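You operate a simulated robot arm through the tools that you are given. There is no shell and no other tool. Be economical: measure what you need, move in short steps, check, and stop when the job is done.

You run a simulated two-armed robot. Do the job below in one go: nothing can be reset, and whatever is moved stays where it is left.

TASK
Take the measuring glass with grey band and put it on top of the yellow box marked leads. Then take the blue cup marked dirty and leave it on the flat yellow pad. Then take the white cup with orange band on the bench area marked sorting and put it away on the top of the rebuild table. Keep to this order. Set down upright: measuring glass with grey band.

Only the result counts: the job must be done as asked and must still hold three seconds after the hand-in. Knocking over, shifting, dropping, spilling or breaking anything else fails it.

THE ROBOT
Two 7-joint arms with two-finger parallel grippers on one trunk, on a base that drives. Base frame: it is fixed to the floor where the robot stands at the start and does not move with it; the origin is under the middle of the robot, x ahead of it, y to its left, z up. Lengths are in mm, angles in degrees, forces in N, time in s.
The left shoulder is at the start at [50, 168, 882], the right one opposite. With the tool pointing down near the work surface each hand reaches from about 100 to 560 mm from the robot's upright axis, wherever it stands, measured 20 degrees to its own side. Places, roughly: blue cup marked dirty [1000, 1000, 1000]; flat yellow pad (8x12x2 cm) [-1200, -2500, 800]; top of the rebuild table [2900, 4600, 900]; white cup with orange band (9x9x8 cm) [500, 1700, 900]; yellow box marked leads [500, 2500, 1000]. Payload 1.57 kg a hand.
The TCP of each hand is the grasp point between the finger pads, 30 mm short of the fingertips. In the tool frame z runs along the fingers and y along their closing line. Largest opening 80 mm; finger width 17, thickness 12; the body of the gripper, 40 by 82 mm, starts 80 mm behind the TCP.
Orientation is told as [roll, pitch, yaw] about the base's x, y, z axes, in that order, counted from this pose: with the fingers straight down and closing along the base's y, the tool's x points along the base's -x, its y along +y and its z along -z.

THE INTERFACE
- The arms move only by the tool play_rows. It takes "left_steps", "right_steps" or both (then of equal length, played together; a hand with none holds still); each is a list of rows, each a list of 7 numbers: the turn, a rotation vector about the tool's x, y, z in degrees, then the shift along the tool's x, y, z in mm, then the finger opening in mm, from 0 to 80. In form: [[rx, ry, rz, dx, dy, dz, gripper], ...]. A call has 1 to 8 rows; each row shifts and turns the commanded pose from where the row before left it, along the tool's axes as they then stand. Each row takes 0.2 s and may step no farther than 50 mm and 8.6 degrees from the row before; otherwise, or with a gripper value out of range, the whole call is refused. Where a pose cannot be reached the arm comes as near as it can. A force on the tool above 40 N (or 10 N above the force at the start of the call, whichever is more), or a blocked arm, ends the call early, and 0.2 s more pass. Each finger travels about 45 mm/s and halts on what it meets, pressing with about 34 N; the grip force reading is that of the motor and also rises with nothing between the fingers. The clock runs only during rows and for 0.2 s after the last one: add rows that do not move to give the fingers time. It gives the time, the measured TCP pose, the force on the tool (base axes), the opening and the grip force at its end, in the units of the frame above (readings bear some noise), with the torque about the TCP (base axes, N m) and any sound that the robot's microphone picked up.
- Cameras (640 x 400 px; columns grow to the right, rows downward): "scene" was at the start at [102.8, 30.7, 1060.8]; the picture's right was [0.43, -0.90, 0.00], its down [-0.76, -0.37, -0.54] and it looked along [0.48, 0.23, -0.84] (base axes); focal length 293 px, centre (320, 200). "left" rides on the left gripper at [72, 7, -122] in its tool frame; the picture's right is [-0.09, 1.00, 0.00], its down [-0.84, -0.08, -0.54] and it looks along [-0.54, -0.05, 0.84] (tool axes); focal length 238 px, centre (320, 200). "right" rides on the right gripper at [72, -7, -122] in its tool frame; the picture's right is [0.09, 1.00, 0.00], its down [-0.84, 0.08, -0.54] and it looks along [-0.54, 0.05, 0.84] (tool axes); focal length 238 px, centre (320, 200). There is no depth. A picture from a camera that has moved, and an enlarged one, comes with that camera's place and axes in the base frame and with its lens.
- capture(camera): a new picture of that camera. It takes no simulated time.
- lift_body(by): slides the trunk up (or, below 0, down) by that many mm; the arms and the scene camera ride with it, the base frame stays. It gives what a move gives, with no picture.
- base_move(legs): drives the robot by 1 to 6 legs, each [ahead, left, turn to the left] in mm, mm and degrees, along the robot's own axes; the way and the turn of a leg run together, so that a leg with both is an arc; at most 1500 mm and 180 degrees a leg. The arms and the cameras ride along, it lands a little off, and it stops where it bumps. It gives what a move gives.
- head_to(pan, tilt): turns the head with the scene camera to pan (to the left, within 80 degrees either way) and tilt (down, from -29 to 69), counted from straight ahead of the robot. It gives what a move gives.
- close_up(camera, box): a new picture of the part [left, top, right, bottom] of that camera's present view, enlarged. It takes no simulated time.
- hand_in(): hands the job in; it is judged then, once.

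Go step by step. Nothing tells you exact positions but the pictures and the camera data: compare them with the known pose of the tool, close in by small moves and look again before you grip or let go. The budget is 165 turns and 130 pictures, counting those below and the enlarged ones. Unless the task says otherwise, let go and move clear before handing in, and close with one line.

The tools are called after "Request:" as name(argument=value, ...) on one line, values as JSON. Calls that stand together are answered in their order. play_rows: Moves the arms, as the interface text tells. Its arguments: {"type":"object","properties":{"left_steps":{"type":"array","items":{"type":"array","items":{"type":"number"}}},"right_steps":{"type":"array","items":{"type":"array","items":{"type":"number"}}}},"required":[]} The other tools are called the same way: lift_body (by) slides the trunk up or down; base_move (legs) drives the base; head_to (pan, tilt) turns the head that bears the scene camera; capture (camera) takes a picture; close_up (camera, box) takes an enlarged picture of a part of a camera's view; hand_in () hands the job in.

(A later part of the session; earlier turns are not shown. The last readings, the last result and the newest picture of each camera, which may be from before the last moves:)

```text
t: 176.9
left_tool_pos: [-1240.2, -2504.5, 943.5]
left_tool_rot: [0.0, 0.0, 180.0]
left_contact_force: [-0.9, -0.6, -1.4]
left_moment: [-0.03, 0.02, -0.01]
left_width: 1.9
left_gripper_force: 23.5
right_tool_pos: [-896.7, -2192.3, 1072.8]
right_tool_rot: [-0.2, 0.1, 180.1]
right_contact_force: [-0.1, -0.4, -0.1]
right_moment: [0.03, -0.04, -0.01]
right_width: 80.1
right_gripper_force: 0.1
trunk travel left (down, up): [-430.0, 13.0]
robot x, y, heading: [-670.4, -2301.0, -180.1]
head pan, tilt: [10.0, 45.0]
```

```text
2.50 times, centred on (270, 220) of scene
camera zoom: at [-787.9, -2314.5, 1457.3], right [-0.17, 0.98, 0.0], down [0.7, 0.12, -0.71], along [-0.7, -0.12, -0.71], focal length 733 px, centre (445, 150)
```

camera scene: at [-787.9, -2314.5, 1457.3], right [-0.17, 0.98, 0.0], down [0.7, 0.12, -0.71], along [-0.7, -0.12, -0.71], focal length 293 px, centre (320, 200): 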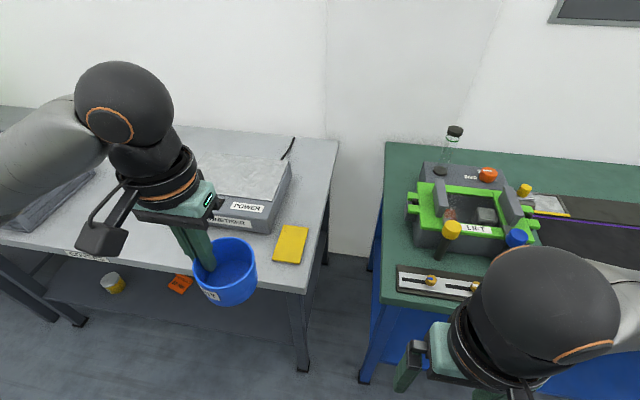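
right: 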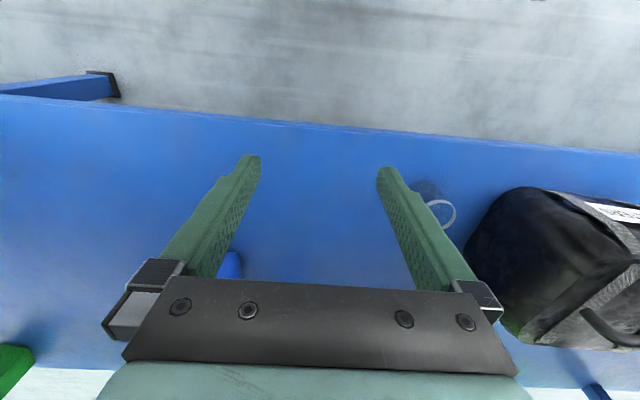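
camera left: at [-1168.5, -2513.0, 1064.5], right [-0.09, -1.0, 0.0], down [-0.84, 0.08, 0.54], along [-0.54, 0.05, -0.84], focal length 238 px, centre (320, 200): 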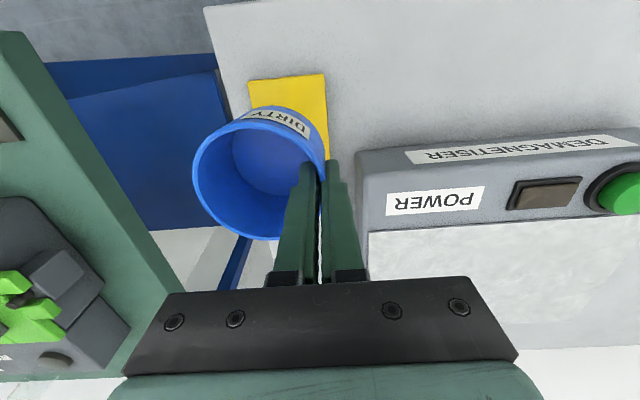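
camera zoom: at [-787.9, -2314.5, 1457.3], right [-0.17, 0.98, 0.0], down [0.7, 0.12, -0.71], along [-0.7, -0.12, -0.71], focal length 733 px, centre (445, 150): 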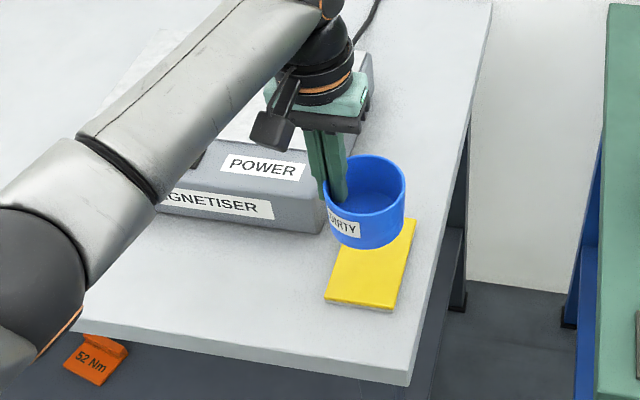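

The cup is over the pad with slight offset; I shift 3 mm left and lower further.

Request:
play_rows(left_steps=[[0, 0, 0, 0, 3, 20, 0], [0, 0, 0, 0, 0, 20, 0], [0, 0, 0, 0, 0, 12, 0], [0, 0, 0, 0, 0, 0, 0]])

Request:
close_up(camera="scene", box=[220, 170, 340, 280])

Request:
capture(camera="left")

```text
t: 177.9
left_tool_pos: [-1239.0, -2509.4, 891.0]
left_tool_rot: [0.0, 0.0, 180.0]
left_contact_force: [-0.3, 0.8, 0.1]
left_moment: [-0.02, 0.02, 0.02]
left_width: 1.7
left_gripper_force: 23.6
right_tool_pos: [-897.2, -2191.0, 1073.3]
right_tool_rot: [-0.1, 0.0, 180.0]
right_contact_force: [0.6, -0.6, -0.6]
right_moment: [-0.02, 0.01, -0.04]
right_width: 80.0
right_gripper_force: 0.0
trunk travel left (down, up): [-430.0, 13.0]
robot x, y, heading: [-671.2, -2301.7, -179.9]
head pan, tilt: [10.0, 45.0]
```

```text
3.64 times, centred on (280, 225) of scene
camera zoom: at [-788.0, -2314.5, 1457.3], right [-0.17, 0.98, 0.0], down [0.7, 0.12, -0.71], along [-0.7, -0.12, -0.71], focal length 1066 px, centre (466, 109)
```

zoom: 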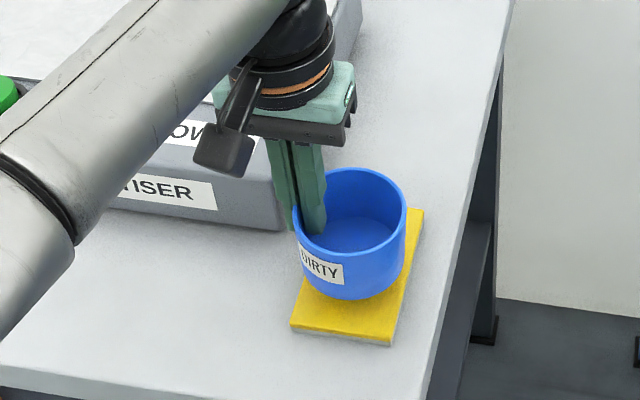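

```text
66 pictures are left
camera left: at [-1167.8, -2516.1, 1012.5], right [-0.09, -1.0, 0.0], down [-0.84, 0.08, 0.54], along [-0.54, 0.05, -0.84], focal length 238 px, centre (320, 200)
```

left: 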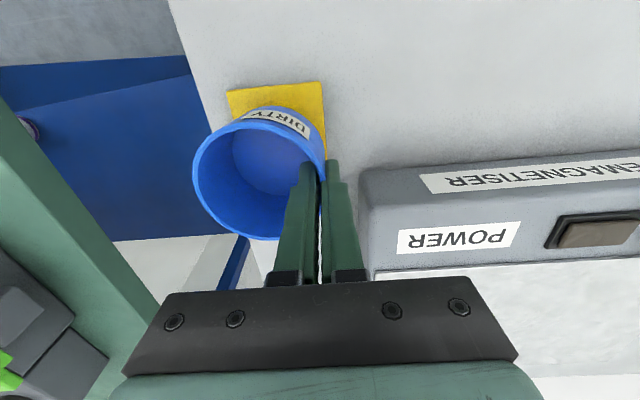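

Request:
play_rows(left_steps=[[0, 0, 0, -8, -2, 5, 0], [0, 0, 0, 0, 0, 5, 0], [0, 0, 0, 0, 0, 0, 0]])

Request:
play_rows(left_steps=[[0, 0, 0, 0, 0, 3, 0], [0, 0, 0, 0, 0, 0, 0]])

Request:
close_up(camera="scene", box=[220, 170, 340, 280])

```text
t: 178.8
left_tool_pos: [-1247.3, -2505.8, 880.3]
left_tool_rot: [-0.1, 0.0, -180.1]
left_contact_force: [1.1, 0.0, 0.2]
left_moment: [-0.01, 0.0, -0.02]
left_width: 1.7
left_gripper_force: 23.1
right_tool_pos: [-895.9, -2191.1, 1073.2]
right_tool_rot: [-0.1, 0.1, 180.0]
right_contact_force: [-0.1, 0.3, 0.3]
right_moment: [-0.01, 0.03, 0.02]
right_width: 80.0
right_gripper_force: 0.0
trunk travel left (down, up): [-430.0, 13.0]
robot x, y, heading: [-665.4, -2300.8, -180.0]
head pan, tilt: [10.0, 45.0]
```

```text
t: 179.3
left_tool_pos: [-1247.0, -2506.7, 878.0]
left_tool_rot: [0.0, 0.0, 180.0]
left_contact_force: [-0.2, -0.7, -0.1]
left_moment: [0.02, 0.02, 0.0]
left_width: 1.7
left_gripper_force: 24.0
right_tool_pos: [-896.1, -2191.8, 1074.1]
right_tool_rot: [0.0, 0.2, 180.0]
right_contact_force: [0.0, -0.5, 0.0]
right_moment: [0.01, -0.02, 0.0]
right_width: 80.0
right_gripper_force: 0.0
trunk travel left (down, up): [-430.0, 13.0]
robot x, y, heading: [-665.5, -2300.4, -180.0]
head pan, tilt: [10.0, 45.0]
```

```text
3.64 times, centred on (280, 225) of scene
camera zoom: at [-788.0, -2314.5, 1457.3], right [-0.17, 0.98, 0.0], down [0.7, 0.12, -0.71], along [-0.7, -0.12, -0.71], focal length 1066 px, centre (466, 109)
```

zoom: 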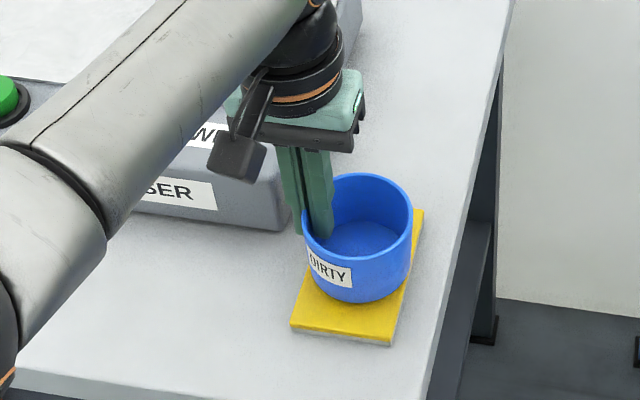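

Well centred now. I lower in small steps until contact.

Request:
play_rows(left_steps=[[0, 0, 0, 0, 0, 2.5, 0], [0, 0, 0, 0, 0, 0, 0]])

Request:
play_rows(left_steps=[[0, 0, 0, 0, 0, 2, 0], [0, 0, 0, 0, 0, 0, 0]])

```text
t: 179.9
left_tool_pos: [-1247.5, -2506.2, 874.7]
left_tool_rot: [0.0, -0.1, 180.0]
left_contact_force: [0.6, -0.9, -0.8]
left_moment: [0.0, 0.03, 0.01]
left_width: 2.0
left_gripper_force: 23.7
right_tool_pos: [-896.1, -2191.4, 1073.2]
right_tool_rot: [-0.1, 0.2, 180.0]
right_contact_force: [0.0, 0.1, -0.4]
right_moment: [-0.01, 0.03, 0.02]
right_width: 79.9
right_gripper_force: 0.1
trunk travel left (down, up): [-430.0, 13.0]
robot x, y, heading: [-665.7, -2300.6, -179.9]
head pan, tilt: [10.0, 45.0]
```

```text
t: 180.6
left_tool_pos: [-1245.9, -2506.1, 873.2]
left_tool_rot: [-0.1, -0.1, -180.0]
left_contact_force: [0.3, 0.5, -0.9]
left_moment: [0.0, -0.02, -0.02]
left_width: 1.9
left_gripper_force: 23.7
right_tool_pos: [-895.9, -2192.0, 1074.0]
right_tool_rot: [0.0, 0.2, 180.0]
right_contact_force: [0.5, 0.2, -0.2]
right_moment: [0.01, -0.01, -0.01]
right_width: 80.2
right_gripper_force: 0.0
trunk travel left (down, up): [-430.0, 13.0]
robot x, y, heading: [-668.1, -2303.4, -179.8]
head pan, tilt: [10.0, 45.0]
```

Request:
play_rows(left_steps=[[0, 0, 0, 0, 0, 2, 0], [0, 0, 0, 0, 0, 0, 0]])

Request:
play_rows(left_steps=[[0, 0, 0, 0, 0, 2, 0], [0, 0, 0, 0, 0, 0, 0]])

Request:
close_up(camera="scene", box=[250, 200, 320, 270])

```text
t: 181.2
left_tool_pos: [-1247.8, -2506.8, 870.7]
left_tool_rot: [0.0, -0.1, -180.1]
left_contact_force: [1.2, -0.4, 0.2]
left_moment: [-0.01, 0.0, -0.01]
left_width: 1.6
left_gripper_force: 24.0
right_tool_pos: [-895.4, -2190.4, 1072.8]
right_tool_rot: [-0.1, 0.1, 180.0]
right_contact_force: [0.2, -0.3, 0.1]
right_moment: [-0.03, -0.02, 0.0]
right_width: 80.1
right_gripper_force: 0.2
trunk travel left (down, up): [-430.0, 13.0]
robot x, y, heading: [-667.4, -2302.8, -180.0]
head pan, tilt: [10.0, 45.0]
```

```text
t: 181.8
left_tool_pos: [-1247.2, -2507.1, 867.8]
left_tool_rot: [0.1, 0.0, -180.1]
left_contact_force: [0.6, 0.5, 0.1]
left_moment: [-0.01, -0.01, 0.0]
left_width: 1.5
left_gripper_force: 24.0
right_tool_pos: [-896.0, -2190.4, 1072.1]
right_tool_rot: [-0.1, 0.0, 180.0]
right_contact_force: [0.2, -0.2, -0.6]
right_moment: [-0.01, -0.02, 0.0]
right_width: 79.9
right_gripper_force: 0.0
trunk travel left (down, up): [-430.0, 13.0]
robot x, y, heading: [-672.3, -2300.3, -180.1]
head pan, tilt: [10.0, 45.0]
```

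```text
5.71 times, centred on (285, 235) of scene
camera zoom: at [-788.0, -2314.5, 1457.3], right [-0.17, 0.98, 0.0], down [0.7, 0.12, -0.71], along [-0.7, -0.12, -0.71], focal length 1675 px, centre (520, 0)
```

zoom: 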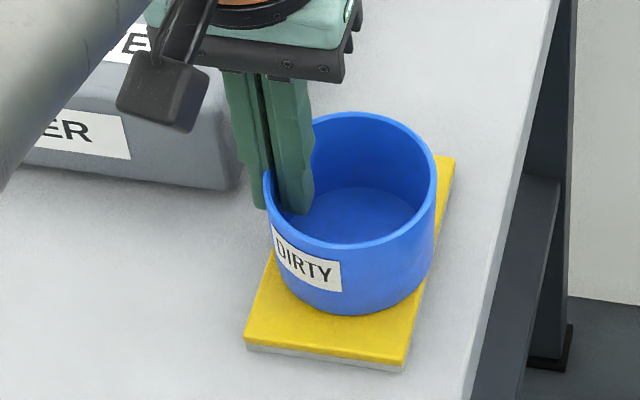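

Request:
play_rows(left_steps=[[0, 0, 0, 0, 2.5, 0, 0], [0, 0, 0, 0, 0, 1.5, 0], [0, 0, 0, 0, 0, 0, 0]])

Request:
play_rows(left_steps=[[0, 0, 0, 0, 0, 1.5, 0], [0, 0, 0, 0, 0, 0, 0]])

Request:
play_rows(left_steps=[[0, 0, 0, 0, 0, 1.5, 0], [0, 0, 0, 0, 0, 0, 0]])

Request:
close_up(camera="scene", box=[250, 200, 320, 270])

```text
t: 182.6
left_tool_pos: [-1246.7, -2509.3, 867.7]
left_tool_rot: [0.0, 0.0, 180.1]
left_contact_force: [0.2, -0.6, 3.0]
left_moment: [0.17, -0.08, -0.03]
left_width: 1.8
left_gripper_force: 23.9
right_tool_pos: [-895.5, -2191.4, 1074.0]
right_tool_rot: [-0.1, 0.1, 180.0]
right_contact_force: [-1.1, 0.7, 1.0]
right_moment: [0.01, 0.0, 0.0]
right_width: 80.2
right_gripper_force: 0.1
trunk travel left (down, up): [-430.0, 13.0]
robot x, y, heading: [-665.2, -2297.4, -180.0]
head pan, tilt: [10.0, 45.0]
```

```text
t: 183.2
left_tool_pos: [-1247.0, -2508.5, 867.6]
left_tool_rot: [0.0, -0.1, -180.0]
left_contact_force: [-0.3, -2.1, 11.5]
left_moment: [0.48, -0.24, -0.02]
left_width: 1.9
left_gripper_force: 23.5
right_tool_pos: [-895.5, -2191.8, 1073.7]
right_tool_rot: [-0.2, 0.1, 180.0]
right_contact_force: [-0.1, 0.4, -0.6]
right_moment: [0.01, -0.01, 0.0]
right_width: 79.9
right_gripper_force: 0.1
trunk travel left (down, up): [-430.0, 13.0]
robot x, y, heading: [-672.5, -2301.5, -180.2]
head pan, tilt: [10.0, 45.0]
```

```text
t: 183.8
left_tool_pos: [-1244.9, -2508.1, 864.3]
left_tool_rot: [0.0, -0.3, -180.0]
left_contact_force: [-0.8, -3.8, 18.8]
left_moment: [0.74, -0.46, -0.01]
left_width: 2.1
left_gripper_force: 23.6
right_tool_pos: [-894.3, -2191.7, 1074.2]
right_tool_rot: [-0.1, -0.1, 180.0]
right_contact_force: [-0.1, 0.5, -0.2]
right_moment: [0.0, 0.05, 0.01]
right_width: 80.2
right_gripper_force: 0.0
trunk travel left (down, up): [-430.0, 13.0]
robot x, y, heading: [-670.3, -2297.4, -179.8]
head pan, tilt: [10.0, 45.0]
```

```text
5.71 times, centred on (285, 235) of scene
camera zoom: at [-786.2, -2314.4, 1457.6], right [-0.17, 0.98, 0.0], down [0.7, 0.12, -0.71], along [-0.7, -0.12, -0.71], focal length 1675 px, centre (520, 0)
```

zoom: 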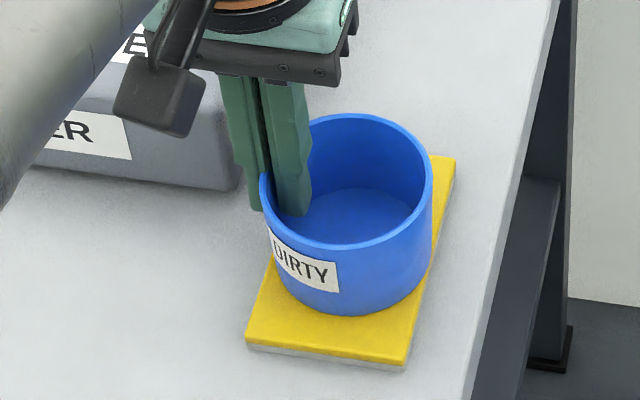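

The cup rests on the pad. I relieve the press, open the fingers a little, and check.

Request:
play_rows(left_steps=[[0, 0, 0, 0, 0, -2.5, 0], [0, 0, 0, 0, 0, 0, 6], [0, 0, 0, 0, 0, 0, 12], [0, 0, 0, 0, 0, 0, 16], [0, 0, 0, 0, 0, 0, 16]])

Request:
close_up(camera="scene", box=[250, 200, 320, 270])

Request:
capture(camera="left")

```text
t: 184.9
left_tool_pos: [-1247.6, -2509.5, 867.4]
left_tool_rot: [0.0, 0.0, 180.0]
left_contact_force: [0.4, -0.9, 0.1]
left_moment: [-0.01, 0.01, 0.01]
left_width: 15.6
left_gripper_force: 0.0
right_tool_pos: [-896.0, -2191.9, 1073.9]
right_tool_rot: [-0.1, 0.1, 179.9]
right_contact_force: [0.1, 0.6, 0.7]
right_moment: [0.01, 0.02, -0.03]
right_width: 80.0
right_gripper_force: 0.0
trunk travel left (down, up): [-430.0, 13.0]
robot x, y, heading: [-667.5, -2301.6, -180.0]
head pan, tilt: [10.0, 45.0]
```

```text
5.71 times, centred on (285, 235) of scene
camera zoom: at [-788.0, -2314.5, 1457.2], right [-0.17, 0.98, 0.0], down [0.7, 0.12, -0.71], along [-0.7, -0.12, -0.71], focal length 1675 px, centre (520, 0)
```

zoom: 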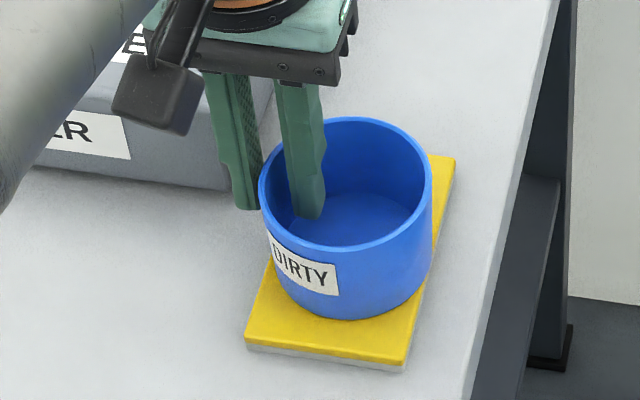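

```text
61 pictures are left
camera left: at [-1175.9, -2516.3, 987.8], right [-0.09, -1.0, 0.0], down [-0.84, 0.08, 0.54], along [-0.54, 0.05, -0.84], focal length 238 px, centre (320, 200)
```

left: 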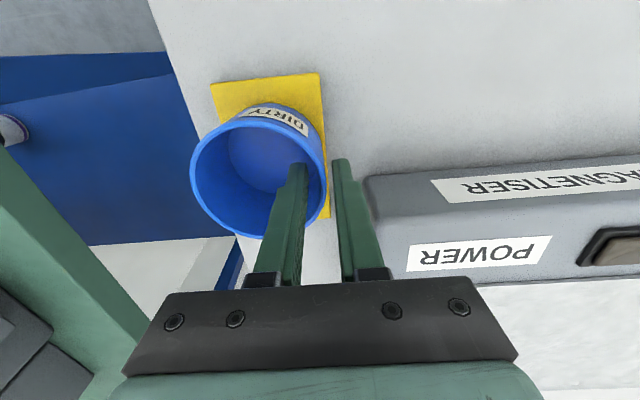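

Released cleanly. I raise the hand, retract it, and look at the result.

Request:
play_rows(left_steps=[[0, 0, 0, 0, 0, -20, 16], [0, 0, 0, 0, 0, -45, 16], [0, 0, 0, 0, 0, -45, 16], [0, 0, 0, 0, 0, -45, 30], [0, 0, 0, 0, 0, -45, 40], [0, 0, 0, 0, 0, -45, 50], [0, 0, 0, 45, 0, -20, 60], [0, 0, 0, 45, 0, 0, 70]])

Request:
play_rows(left_steps=[[0, 0, 0, 45, 0, 0, 80], [0, 0, 0, 45, 0, 0, 80], [0, 0, 0, 45, 0, 0, 80], [0, 0, 0, 30, 0, 0, 80]])

Request:
close_up(camera="scene", box=[230, 180, 340, 280])

```text
t: 186.8
left_tool_pos: [-1155.1, -2509.1, 1130.2]
left_tool_rot: [0.0, 0.1, -179.9]
left_contact_force: [0.6, -0.4, 0.4]
left_moment: [-0.03, 0.02, 0.0]
left_width: 69.8
left_gripper_force: 0.1
right_tool_pos: [-895.9, -2191.9, 1074.3]
right_tool_rot: [0.0, 0.0, 179.9]
right_contact_force: [-0.4, -0.3, -0.6]
right_moment: [0.01, -0.03, -0.04]
right_width: 80.1
right_gripper_force: 0.0
trunk travel left (down, up): [-430.0, 13.0]
robot x, y, heading: [-666.6, -2298.4, -180.0]
head pan, tilt: [10.0, 45.0]
```

```text
t: 187.8
left_tool_pos: [-992.1, -2509.9, 1130.8]
left_tool_rot: [0.0, 0.1, -180.0]
left_contact_force: [-0.1, -0.7, -0.1]
left_moment: [0.0, -0.02, 0.0]
left_width: 79.8
left_gripper_force: 0.0
right_tool_pos: [-894.7, -2192.2, 1073.0]
right_tool_rot: [-0.2, 0.1, 180.0]
right_contact_force: [0.3, 1.1, 0.9]
right_moment: [-0.01, 0.0, -0.05]
right_width: 80.1
right_gripper_force: 0.0
trunk travel left (down, up): [-430.0, 13.0]
robot x, y, heading: [-670.3, -2301.4, -179.9]
head pan, tilt: [10.0, 45.0]
```

```text
4.00 times, centred on (285, 230) of scene
camera zoom: at [-787.8, -2314.6, 1457.3], right [-0.17, 0.98, 0.0], down [0.7, 0.12, -0.71], along [-0.7, -0.12, -0.71], focal length 1173 px, centre (460, 80)
```

zoom: 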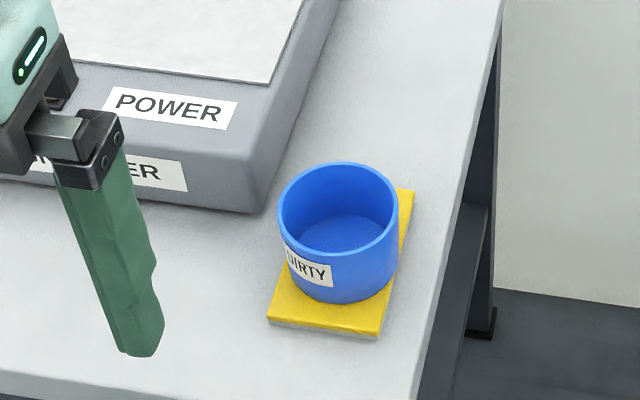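

The dirty cup stands on the pad. Now I back off and drive to the white cup near [455, 1680] on the sorting area, turning to face the bench.

Request:
base_move(legs=[[-350, 0, 0], [0, -1300, 0], [0, -1300, 0], [0, -1200, 0], [0, 0, 180]])

Request:
head_to(pan=0, tilt=35)

Request:
capture(camera="scene")

```text
t: 215.4
left_tool_pos: [-4.3, 1723.6, 1129.2]
left_tool_rot: [0.0, 0.0, 1.8]
left_contact_force: [-0.8, -0.8, 0.3]
left_moment: [-0.01, 0.01, 0.05]
left_width: 80.0
left_gripper_force: 0.0
right_tool_pos: [-90.4, 1401.2, 1073.5]
right_tool_rot: [-0.1, 0.2, 1.9]
right_contact_force: [0.1, 0.0, 0.3]
right_moment: [0.0, -0.03, 0.01]
right_width: 80.0
right_gripper_force: 0.1
trunk travel left (down, up): [-430.0, 13.0]
robot x, y, heading: [-322.5, 1498.5, 1.4]
head pan, tilt: [10.0, 45.0]
```

```text
t: 216.1
left_tool_pos: [-3.2, 1722.2, 1129.3]
left_tool_rot: [0.0, -0.1, 1.9]
left_contact_force: [0.6, 0.0, 0.3]
left_moment: [0.03, -0.02, -0.01]
left_width: 79.8
left_gripper_force: 0.1
right_tool_pos: [-91.3, 1401.8, 1073.2]
right_tool_rot: [-0.1, 0.0, 1.9]
right_contact_force: [0.0, -0.8, 0.1]
right_moment: [0.0, 0.0, 0.0]
right_width: 79.8
right_gripper_force: 0.1
trunk travel left (down, up): [-430.0, 13.0]
robot x, y, heading: [-322.4, 1501.2, 2.0]
head pan, tilt: [0.0, 35.0]
```

```text
59 pictures are left
camera scene: at [-193.9, 1507.7, 1472.0], right [0.03, -1.0, 0.0], down [-0.57, -0.02, -0.82], along [0.82, 0.03, -0.57], focal length 293 px, centre (320, 200)
```

scene: 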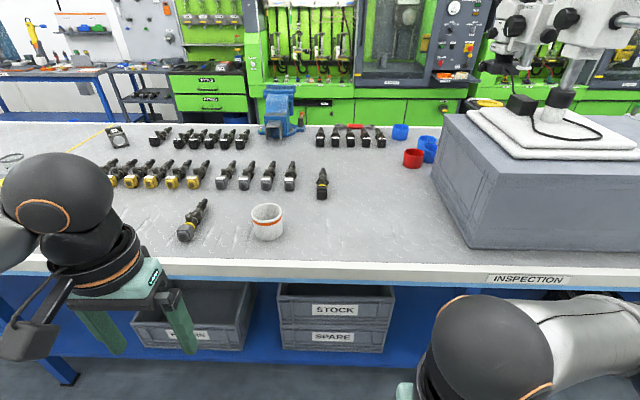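

The white cup with orange band is around [455, 1679], free on all sides. I drive closer, then take it by its +y wall with the left hand.

Request:
base_move(legs=[[260, 0, -1.9]])

Request:
play_rows(left_steps=[[0, 0, 0, -40, 0, 0, 60], [0, 0, 0, -40, 0, 0, 60], [0, 0, 0, 0, 0, 0, 60]])

Request:
capture(camera="left")

Request:
head_to(pan=10, tilt=45)

Request:
capture(camera="scene")

```text
t: 218.0
left_tool_pos: [266.3, 1715.8, 1129.1]
left_tool_rot: [0.0, 0.1, -0.1]
left_contact_force: [-0.3, 0.3, -0.1]
left_moment: [0.02, 0.02, 0.02]
left_width: 80.0
left_gripper_force: 0.0
right_tool_pos: [169.4, 1397.8, 1072.9]
right_tool_rot: [-0.1, 0.2, -0.1]
right_contact_force: [-0.3, -0.3, -0.2]
right_moment: [-0.03, 0.01, 0.01]
right_width: 79.9
right_gripper_force: 0.0
trunk travel left (down, up): [-430.0, 13.0]
robot x, y, heading: [-57.5, 1507.0, -0.1]
head pan, tilt: [0.0, 35.0]
```

```text
t: 218.8
left_tool_pos: [347.8, 1716.8, 1130.4]
left_tool_rot: [0.0, -0.1, -0.2]
left_contact_force: [-0.2, 0.8, -0.1]
left_moment: [0.0, 0.02, -0.03]
left_width: 60.0
left_gripper_force: 0.1
right_tool_pos: [168.1, 1397.2, 1073.4]
right_tool_rot: [-0.2, 0.1, -0.2]
right_contact_force: [0.1, 0.9, -0.5]
right_moment: [0.0, 0.02, -0.03]
right_width: 80.1
right_gripper_force: 0.0
trunk travel left (down, up): [-430.0, 13.0]
robot x, y, heading: [-61.5, 1505.5, -0.0]
head pan, tilt: [0.0, 35.0]
```

```text
58 pictures are left
camera left: at [274.6, 1722.8, 1251.6], right [0.09, 1.0, 0.0], down [0.84, -0.08, 0.54], along [0.54, -0.05, -0.84], focal length 238 px, centre (320, 200)
```

left: 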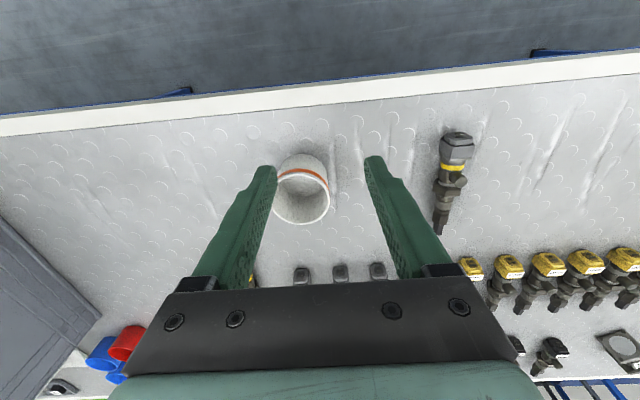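

```text
t: 219.5
left_tool_pos: [347.6, 1716.8, 1130.2]
left_tool_rot: [-0.1, -0.1, 0.0]
left_contact_force: [-0.3, 1.8, 0.7]
left_moment: [-0.02, 0.0, -0.06]
left_width: 60.2
left_gripper_force: 0.0
right_tool_pos: [168.4, 1398.0, 1072.8]
right_tool_rot: [-0.1, 0.1, -0.1]
right_contact_force: [0.6, -0.6, 0.2]
right_moment: [0.01, 0.0, 0.02]
right_width: 80.0
right_gripper_force: 0.0
trunk travel left (down, up): [-430.0, 13.0]
robot x, y, heading: [-58.1, 1509.8, -0.1]
head pan, tilt: [10.0, 45.0]
```

```text
57 pictures are left
camera scene: at [61.0, 1521.4, 1457.3], right [0.17, -0.99, 0.0], down [-0.7, -0.12, -0.71], along [0.7, 0.12, -0.71], focal length 293 px, centre (320, 200)
```

scene: 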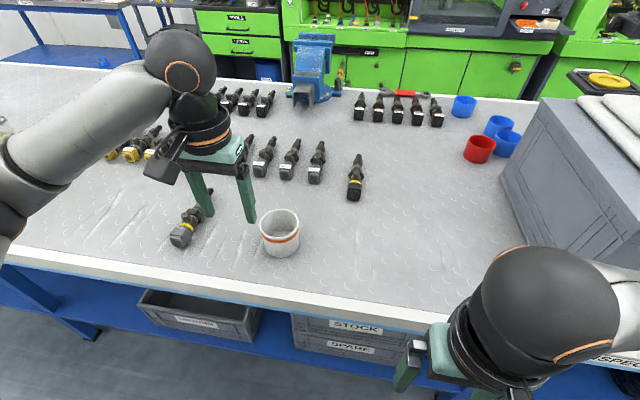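

Request:
close_up(camera="left", box=[250, 130, 370, 240])

Request:
close_up(camera="scene", box=[240, 190, 320, 270])

```text
3.64 times, centred on (310, 185) of left
camera zoom: at [274.4, 1722.6, 1251.6], right [0.09, 1.0, 0.0], down [0.84, -0.08, 0.54], along [0.54, -0.05, -0.84], focal length 867 px, centre (356, 254)
```

zoom: 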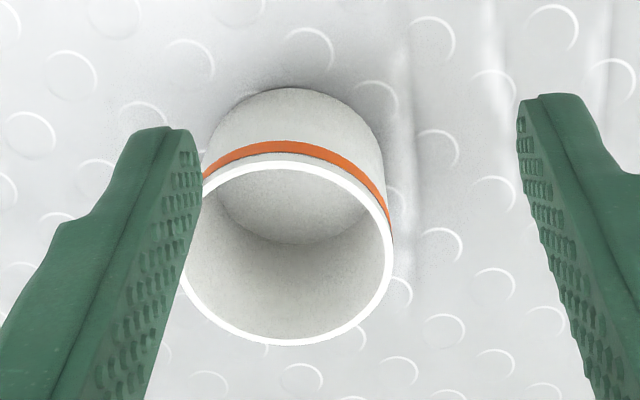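

```text
5.00 times, centred on (280, 230) of scene
camera zoom: at [61.0, 1521.4, 1457.3], right [0.17, -0.99, 0.0], down [-0.7, -0.12, -0.71], along [0.7, 0.12, -0.71], focal length 1466 px, centre (520, 50)
```

zoom: 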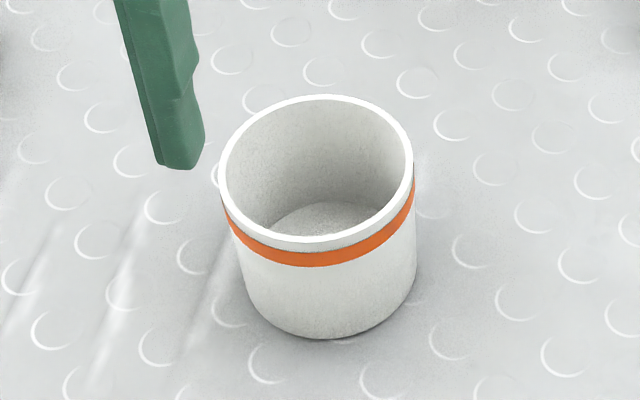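

Cup centre refined: [447, 1678.5], rim z 980, Ø about 82. The hand's y already fits the +y wall; I move forward and down to just above the rim.

Request:
play_rows(left_steps=[[0, 0, 0, -33, 0.3, 0, 60], [0, 0, 0, -33, 0.3, 0, 60], [0, 0, 0, -33, 0.3, 0, 60], [0, 0, 0, 0, 0, 40, 60], [0, 0, 0, 0, 0, 40, 60], [0, 0, 0, 0, 0, 25, 60], [0, 0, 0, 0, 0, 0, 60]])

Request:
capture(camera="left")

Request:
close_up(camera="scene", box=[200, 150, 320, 270])

```text
t: 221.1
left_tool_pos: [446.2, 1715.9, 1023.6]
left_tool_rot: [-0.1, 0.0, -0.1]
left_contact_force: [0.4, -0.5, 0.2]
left_moment: [0.0, 0.02, 0.03]
left_width: 59.9
left_gripper_force: 0.0
right_tool_pos: [168.5, 1397.8, 1072.2]
right_tool_rot: [-0.1, 0.1, -0.2]
right_contact_force: [0.9, 0.0, 0.5]
right_moment: [0.0, 0.03, 0.01]
right_width: 80.0
right_gripper_force: 0.1
trunk travel left (down, up): [-430.0, 13.0]
robot x, y, heading: [-55.3, 1508.6, -0.3]
head pan, tilt: [10.0, 45.0]
```

```text
54 pictures are left
camera left: at [372.4, 1722.5, 1145.2], right [0.09, 1.0, 0.0], down [0.84, -0.08, 0.54], along [0.54, -0.05, -0.84], focal length 238 px, centre (320, 200)
```

left: 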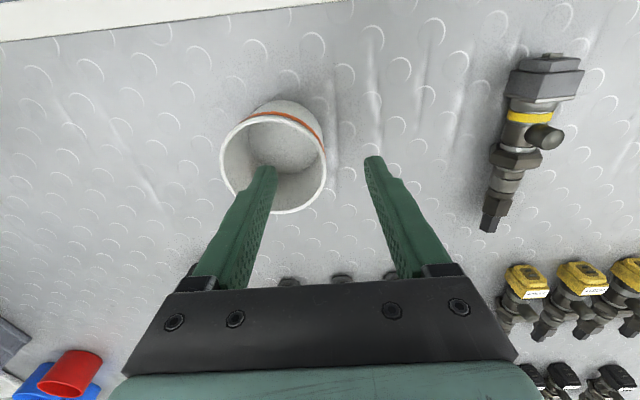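

```text
3.33 times, centred on (260, 210) of scene
camera zoom: at [61.0, 1521.4, 1457.3], right [0.17, -0.99, 0.0], down [-0.7, -0.12, -0.71], along [0.7, 0.12, -0.71], focal length 977 px, centre (520, 167)
```

zoom: 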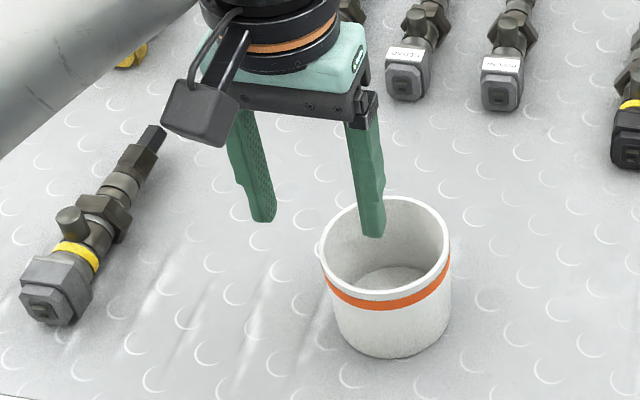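

Request:
play_rows(left_steps=[[0, 0, 0, 0, 1.5, 20, 60], [0, 0, 0, 0, 0, 20, 60], [0, 0, 0, 0, 0, 16, 60], [0, 0, 0, 0, 0, 0, 60]])

Request:
capture(camera="left")

Request:
close_up(camera="scene", box=[200, 150, 320, 270])

```text
t: 222.1
left_tool_pos: [444.6, 1717.7, 967.0]
left_tool_rot: [0.0, 0.0, -0.1]
left_contact_force: [-0.6, 0.2, 0.7]
left_moment: [-0.01, -0.01, 0.0]
left_width: 60.0
left_gripper_force: 0.1
right_tool_pos: [168.2, 1397.3, 1073.7]
right_tool_rot: [-0.1, 0.1, -0.1]
right_contact_force: [-0.3, 1.7, 0.1]
right_moment: [0.02, 0.0, -0.01]
right_width: 79.9
right_gripper_force: 0.0
trunk travel left (down, up): [-430.0, 13.0]
robot x, y, heading: [-60.7, 1507.9, -0.2]
head pan, tilt: [10.0, 45.0]
```

```text
52 pictures are left
camera left: at [372.8, 1724.0, 1089.4], right [0.09, 1.0, 0.0], down [0.84, -0.08, 0.54], along [0.54, -0.05, -0.84], focal length 238 px, centre (320, 200)
```

left: 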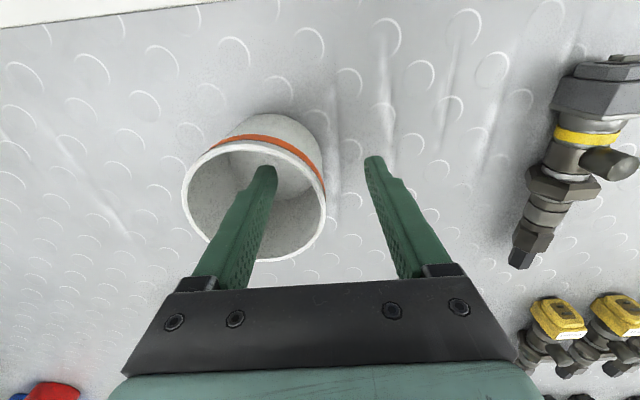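

```text
3.33 times, centred on (260, 210) of scene
camera zoom: at [61.0, 1521.4, 1457.3], right [0.17, -0.99, 0.0], down [-0.7, -0.12, -0.71], along [0.7, 0.12, -0.71], focal length 977 px, centre (520, 167)
```

zoom: 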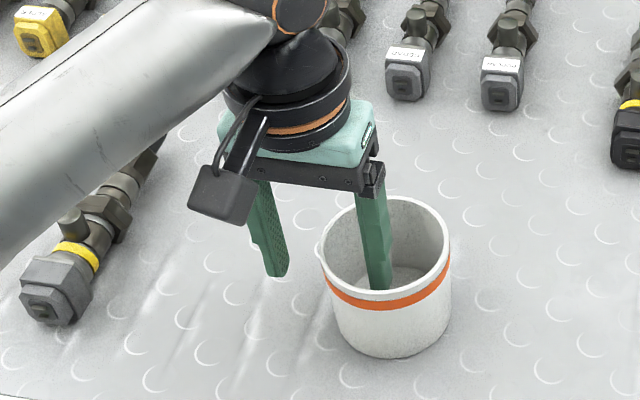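

The wall lies between the fingers; I close.

Request:
play_rows(left_steps=[[0, 0, 0, 0, 0, 0, 45], [0, 0, 0, 0, 0, 0, 30], [0, 0, 0, 0, 0, 0, 18], [0, 0, 0, 0, 0, 0, 8], [0, 0, 0, 0, 0, 0, 0], [0, 0, 0, 0, 0, 0, 0], [0, 0, 0, 0, 0, 0, 0]])

Request:
play_rows(left_steps=[[0, 0, 0, 0, 0, -10, 0], [0, 0, 0, 0, 0, -20, 0], [0, 0, 0, 0, 0, -40, 0], [0, 0, 0, 0, 0, -40, 0], [0, 0, 0, 0, 0, 0, 0]])

Request:
capture(camera="left")

Request:
capture(camera="scene")

```text
t: 223.7
left_tool_pos: [445.0, 1716.7, 967.9]
left_tool_rot: [-0.1, -0.2, -0.1]
left_contact_force: [4.0, -1.6, 5.5]
left_moment: [-0.51, -0.22, 0.27]
left_width: 2.4
left_gripper_force: 24.0
right_tool_pos: [169.7, 1397.5, 1074.2]
right_tool_rot: [-0.1, 0.1, -0.1]
right_contact_force: [-0.9, -0.4, 0.0]
right_moment: [-0.03, 0.0, -0.01]
right_width: 80.0
right_gripper_force: 0.0
trunk travel left (down, up): [-430.0, 13.0]
robot x, y, heading: [-57.9, 1507.2, -0.2]
head pan, tilt: [10.0, 45.0]
```

```text
t: 224.9
left_tool_pos: [443.2, 1719.6, 1077.7]
left_tool_rot: [0.0, 0.2, -0.1]
left_contact_force: [0.4, 0.1, -0.6]
left_moment: [-0.02, -0.02, -0.04]
left_width: 2.3
left_gripper_force: 23.8
right_tool_pos: [167.8, 1396.8, 1072.5]
right_tool_rot: [-0.1, 0.1, 0.0]
right_contact_force: [-0.4, 0.3, 0.0]
right_moment: [0.0, -0.02, -0.01]
right_width: 79.8
right_gripper_force: 0.1
trunk travel left (down, up): [-430.0, 13.0]
robot x, y, heading: [-61.0, 1506.1, 0.1]
head pan, tilt: [10.0, 45.0]
```

```text
50 pictures are left
camera left: at [371.3, 1724.6, 1200.5], right [0.09, 1.0, 0.0], down [0.84, -0.08, 0.54], along [0.54, -0.05, -0.84], focal length 238 px, centre (320, 200)
```

left: 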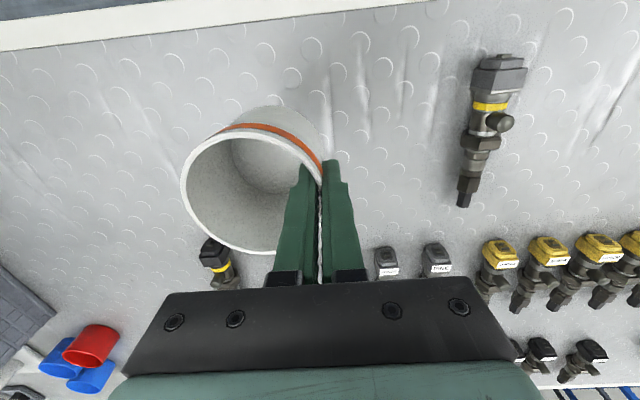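

```text
49 pictures are left
camera scene: at [61.3, 1521.5, 1457.2], right [0.17, -0.99, 0.0], down [-0.7, -0.12, -0.71], along [0.7, 0.12, -0.71], focal length 293 px, centre (320, 200)
```

scene: 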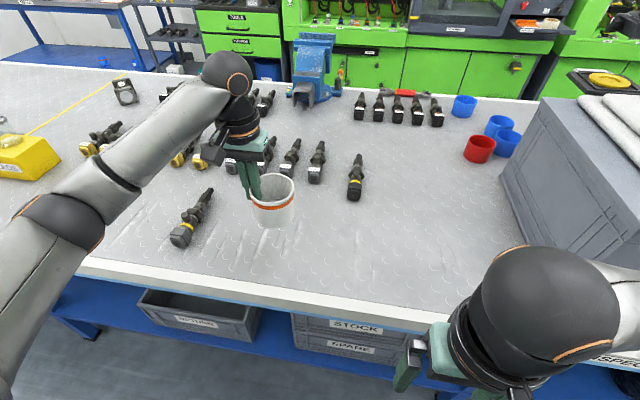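

Held. I raise, retract, back off, and drive around to the rebuild table.

Request:
play_rows(left_steps=[[0, 0, 0, 0, 0, -35, 0], [0, 0, 0, 0, 0, -35, 0], [0, 0, 0, 45, 0, 0, 0], [0, 0, 0, 45, 0, 0, 0], [0, 0, 0, 45, 0, 0, 0]])

Request:
base_move(legs=[[-270, 0, 0], [0, 1000, 0], [0, 1000, 0], [0, 1000, 0]])

Request:
head_to(pan=0, tilt=20)

Request:
capture(camera="scene")

Request:
capture(camera="left")

```text
t: 226.1
left_tool_pos: [309.7, 1717.8, 1148.7]
left_tool_rot: [-0.1, 0.0, 0.0]
left_contact_force: [0.1, 0.4, -0.8]
left_moment: [0.02, 0.01, 0.03]
left_width: 1.9
left_gripper_force: 23.3
right_tool_pos: [168.3, 1397.0, 1073.6]
right_tool_rot: [-0.1, 0.1, -0.1]
right_contact_force: [-1.1, 0.1, 0.2]
right_moment: [-0.01, -0.01, 0.0]
right_width: 79.7
right_gripper_force: 0.0
trunk travel left (down, up): [-430.0, 13.0]
robot x, y, heading: [-60.4, 1508.5, -0.1]
head pan, tilt: [10.0, 45.0]
```

```text
t: 242.5
left_tool_pos: [4.7, 4750.2, 1149.1]
left_tool_rot: [0.0, 0.1, 1.7]
left_contact_force: [-0.1, -0.9, 0.1]
left_moment: [0.04, -0.01, -0.02]
left_width: 2.5
left_gripper_force: 23.8
right_tool_pos: [-130.2, 4426.0, 1073.8]
right_tool_rot: [-0.1, 0.2, 1.5]
right_contact_force: [-0.4, -0.2, -0.2]
right_moment: [-0.01, 0.0, 0.01]
right_width: 79.9
right_gripper_force: 0.0
trunk travel left (down, up): [-430.0, 13.0]
robot x, y, heading: [-356.1, 4527.3, 1.6]
head pan, tilt: [10.0, 45.0]
```

```text
t: 243.4
left_tool_pos: [3.3, 4750.8, 1149.2]
left_tool_rot: [0.0, 0.1, 1.7]
left_contact_force: [1.0, -0.6, -0.5]
left_moment: [-0.01, -0.03, 0.01]
left_width: 2.1
left_gripper_force: 23.6
right_tool_pos: [-129.7, 4424.3, 1073.1]
right_tool_rot: [-0.1, 0.1, 1.6]
right_contact_force: [-0.2, 1.3, -0.7]
right_moment: [-0.01, -0.04, 0.03]
right_width: 80.1
right_gripper_force: 0.2
trunk travel left (down, up): [-430.0, 13.0]
robot x, y, heading: [-356.3, 4528.8, 1.7]
head pan, tilt: [0.0, 20.0]
```

```text
48 pictures are left
camera scene: at [-227.1, 4532.6, 1495.9], right [0.03, -1.0, 0.0], down [-0.34, -0.01, -0.94], along [0.94, 0.03, -0.34], focal length 293 px, centre (320, 200)
```

scene: 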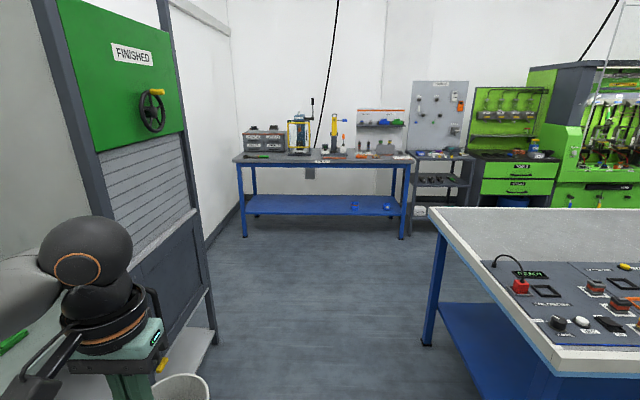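

```text
47 pictures are left
camera left: at [-69.9, 4754.7, 1270.3], right [0.06, 1.0, 0.0], down [0.84, -0.05, 0.54], along [0.54, -0.03, -0.84], focal length 238 px, centre (320, 200)
```

left: 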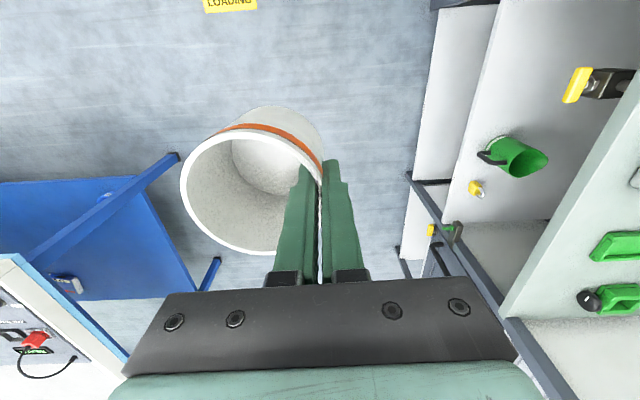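

Request:
base_move(legs=[[0, -60, -1.7], [1150, 0, 0], [1150, 0, 0]])

Request:
head_to(pan=0, tilt=35)

Request:
capture(camera="scene")

```text
t: 255.2
left_tool_pos: [2297.1, 4670.4, 1148.7]
left_tool_rot: [-0.1, 0.0, -0.6]
left_contact_force: [-0.5, -0.2, -0.6]
left_moment: [-0.03, -0.01, -0.03]
left_width: 2.3
left_gripper_force: 23.6
right_tool_pos: [2151.4, 4351.2, 1073.5]
right_tool_rot: [-0.1, 0.1, -0.5]
right_contact_force: [0.8, -1.2, 0.5]
right_moment: [0.02, 0.02, 0.01]
right_width: 80.0
right_gripper_force: 0.0
trunk travel left (down, up): [-430.0, 13.0]
robot x, y, heading: [1924.2, 4460.9, -0.4]
head pan, tilt: [0.0, 20.0]
```

```text
t: 256.0
left_tool_pos: [2297.3, 4670.5, 1148.8]
left_tool_rot: [0.0, 0.0, -0.6]
left_contact_force: [-0.1, 0.1, -0.5]
left_moment: [0.02, 0.03, -0.02]
left_width: 2.0
left_gripper_force: 23.6
right_tool_pos: [2152.4, 4351.1, 1072.2]
right_tool_rot: [-0.1, 0.1, -0.6]
right_contact_force: [0.7, 0.1, 0.5]
right_moment: [0.0, -0.02, -0.02]
right_width: 80.0
right_gripper_force: 0.1
trunk travel left (down, up): [-430.0, 13.0]
robot x, y, heading: [1925.9, 4462.1, -0.6]
head pan, tilt: [0.0, 35.0]
```

```text
46 pictures are left
camera scene: at [2053.1, 4461.6, 1472.1], right [-0.01, -1.0, 0.0], down [-0.57, 0.01, -0.82], along [0.82, -0.01, -0.57], focal length 293 px, centre (320, 200)
```

scene: 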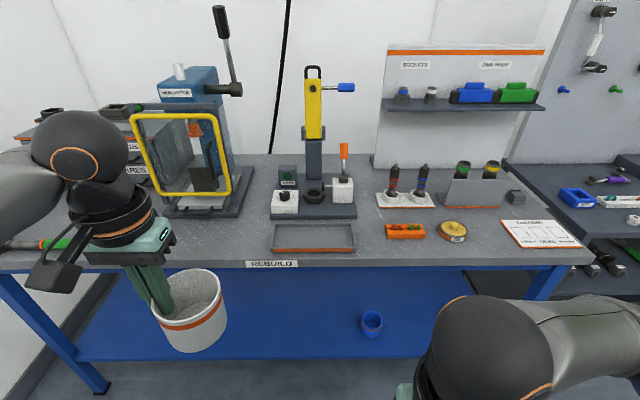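

I see a free patch on the rebuild table in front of the press, left of the tray: about [2725, 4700]. I drive closer and look again.

Request:
base_move(legs=[[250, 70, 0.5]])

Request:
head_to(pan=15, tilt=45)

Request:
capture(camera="scene")

Request:
capture(camera="left")

```text
t: 257.9
left_tool_pos: [2544.4, 4740.6, 1149.0]
left_tool_rot: [0.0, 0.0, -0.2]
left_contact_force: [-0.4, 0.3, -0.4]
left_moment: [-0.01, 0.01, -0.01]
left_width: 2.3
left_gripper_force: 23.7
right_tool_pos: [2403.9, 4421.2, 1074.1]
right_tool_rot: [-0.1, 0.3, -0.1]
right_contact_force: [0.0, 0.4, 1.0]
right_moment: [0.03, 0.04, 0.03]
right_width: 80.0
right_gripper_force: 0.0
trunk travel left (down, up): [-430.0, 13.0]
robot x, y, heading: [2178.5, 4531.1, -0.4]
head pan, tilt: [0.0, 35.0]
```

```text
t: 258.6
left_tool_pos: [2544.5, 4742.3, 1149.6]
left_tool_rot: [0.0, 0.0, -0.3]
left_contact_force: [-0.7, -0.5, 0.5]
left_moment: [-0.01, -0.03, 0.03]
left_width: 2.2
left_gripper_force: 23.8
right_tool_pos: [2401.8, 4420.9, 1073.2]
right_tool_rot: [-0.1, 0.1, -0.2]
right_contact_force: [1.1, -0.2, 0.7]
right_moment: [0.0, -0.03, 0.01]
right_width: 79.9
right_gripper_force: 0.0
trunk travel left (down, up): [-430.0, 13.0]
robot x, y, heading: [2175.0, 4528.7, -0.1]
head pan, tilt: [15.0, 45.0]
```

```text
45 pictures are left
camera scene: at [2292.8, 4552.0, 1457.3], right [0.26, -0.97, 0.0], down [-0.68, -0.18, -0.71], along [0.68, 0.18, -0.71], focal length 293 px, centre (320, 200)
```

scene: 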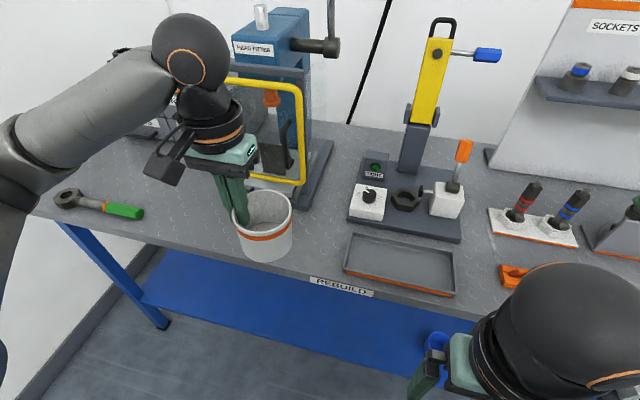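

```text
44 pictures are left
camera left: at [2471.4, 4748.0, 1270.3], right [0.1, 1.0, 0.0], down [0.84, -0.08, 0.54], along [0.54, -0.05, -0.84], focal length 238 px, centre (320, 200)
```

left: 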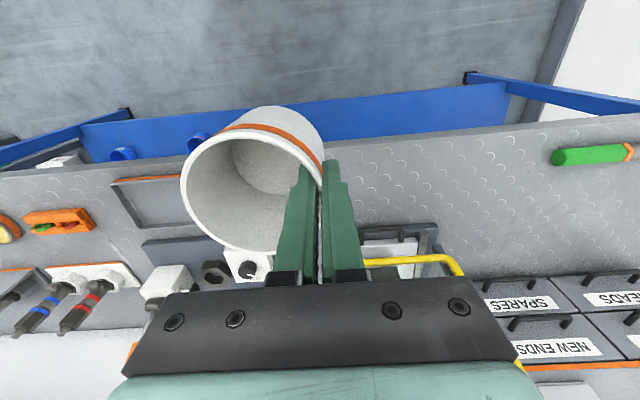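

Request:
play_rows(left_steps=[[0, 0, 0, -44, 0, 0, 0], [0, 0, 0, -44, 0, 0, 0], [0, 0, 0, -44, 0, 0, 0], [0, 0, 0, -44, 0, 0, 0], [0, 0, 0, 0, 0, 45, 0], [0, 0, 0, 0, 0, 45, 0], [0, 0, 0, 0, 0, 45, 0], [0, 0, 0, 0, 0, 0, 0]])

Request:
capture(camera="scene")

Request:
capture(camera="left")

```text
t: 260.4
left_tool_pos: [2721.4, 4740.2, 1014.0]
left_tool_rot: [0.0, 0.1, -0.2]
left_contact_force: [0.2, -0.1, -0.4]
left_moment: [0.02, 0.0, -0.01]
left_width: 2.2
left_gripper_force: 23.5
right_tool_pos: [2402.5, 4421.2, 1072.4]
right_tool_rot: [-0.1, 0.0, -0.2]
right_contact_force: [-1.1, 0.2, -0.3]
right_moment: [0.01, 0.02, 0.03]
right_width: 79.9
right_gripper_force: 0.1
trunk travel left (down, up): [-430.0, 13.0]
robot x, y, heading: [2172.3, 4529.9, -0.2]
head pan, tilt: [15.0, 45.0]
```

```text
43 pictures are left
camera scene: at [2292.7, 4551.9, 1457.3], right [0.26, -0.97, 0.0], down [-0.68, -0.18, -0.71], along [0.68, 0.18, -0.71], focal length 293 px, centre (320, 200)
```

scene: 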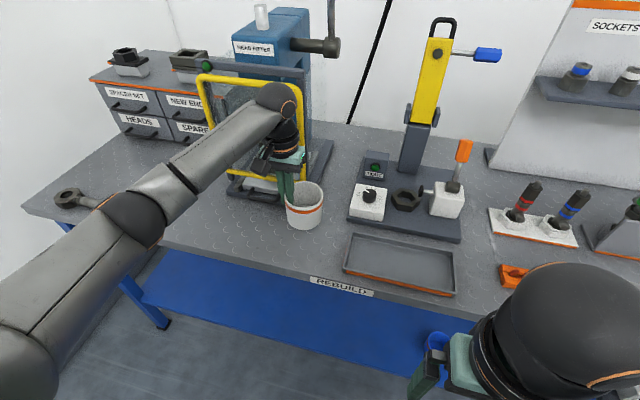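

```text
42 pictures are left
camera left: at [2648.5, 4746.4, 1135.8], right [0.1, 1.0, 0.0], down [0.84, -0.08, 0.54], along [0.54, -0.05, -0.84], focal length 238 px, centre (320, 200)
```

left: 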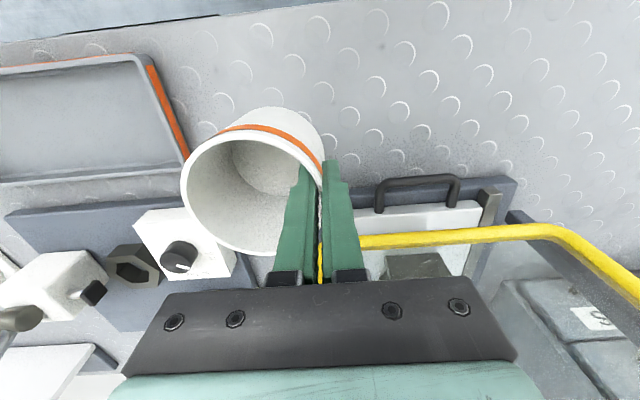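

Request:
close_up(camera="scene", box=[220, 130, 370, 280])

Request:
play_rows(left_steps=[[0, 0, 0, 0, 0, 20, 0], [0, 0, 0, 0, 0, 20, 0], [0, 0, 0, 0, 0, 0, 0]])

Request:
close_up(camera="scene", box=[220, 130, 370, 280])

```text
2.67 times, centred on (295, 205) of scene
camera zoom: at [2292.7, 4551.9, 1457.3], right [0.26, -0.97, 0.0], down [-0.68, -0.18, -0.71], along [0.68, 0.18, -0.71], focal length 782 px, centre (387, 187)
```

zoom: 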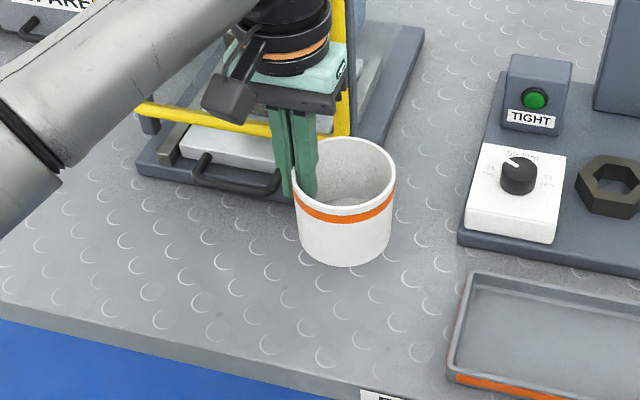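

```text
t: 261.2
left_tool_pos: [2720.3, 4740.5, 972.6]
left_tool_rot: [-0.1, 0.0, -0.2]
left_contact_force: [0.3, -0.2, -1.0]
left_moment: [0.02, 0.01, -0.04]
left_width: 2.1
left_gripper_force: 24.4
right_tool_pos: [2401.2, 4421.3, 1073.8]
right_tool_rot: [-0.1, 0.1, -0.1]
right_contact_force: [-1.0, -0.6, -0.6]
right_moment: [0.01, 0.0, 0.0]
right_width: 80.2
right_gripper_force: 0.0
trunk travel left (down, up): [-430.0, 13.0]
robot x, y, heading: [2175.4, 4531.5, -0.3]
head pan, tilt: [15.0, 45.0]
```

```text
2.67 times, centred on (295, 205) of scene
camera zoom: at [2292.7, 4552.1, 1457.3], right [0.26, -0.97, 0.0], down [-0.68, -0.18, -0.71], along [0.68, 0.18, -0.71], focal length 782 px, centre (387, 187)
```

zoom: 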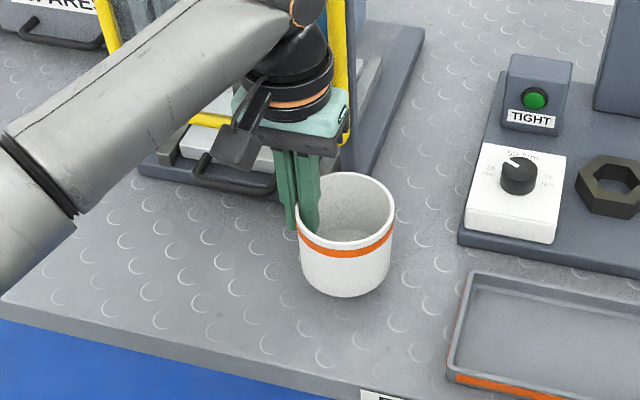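

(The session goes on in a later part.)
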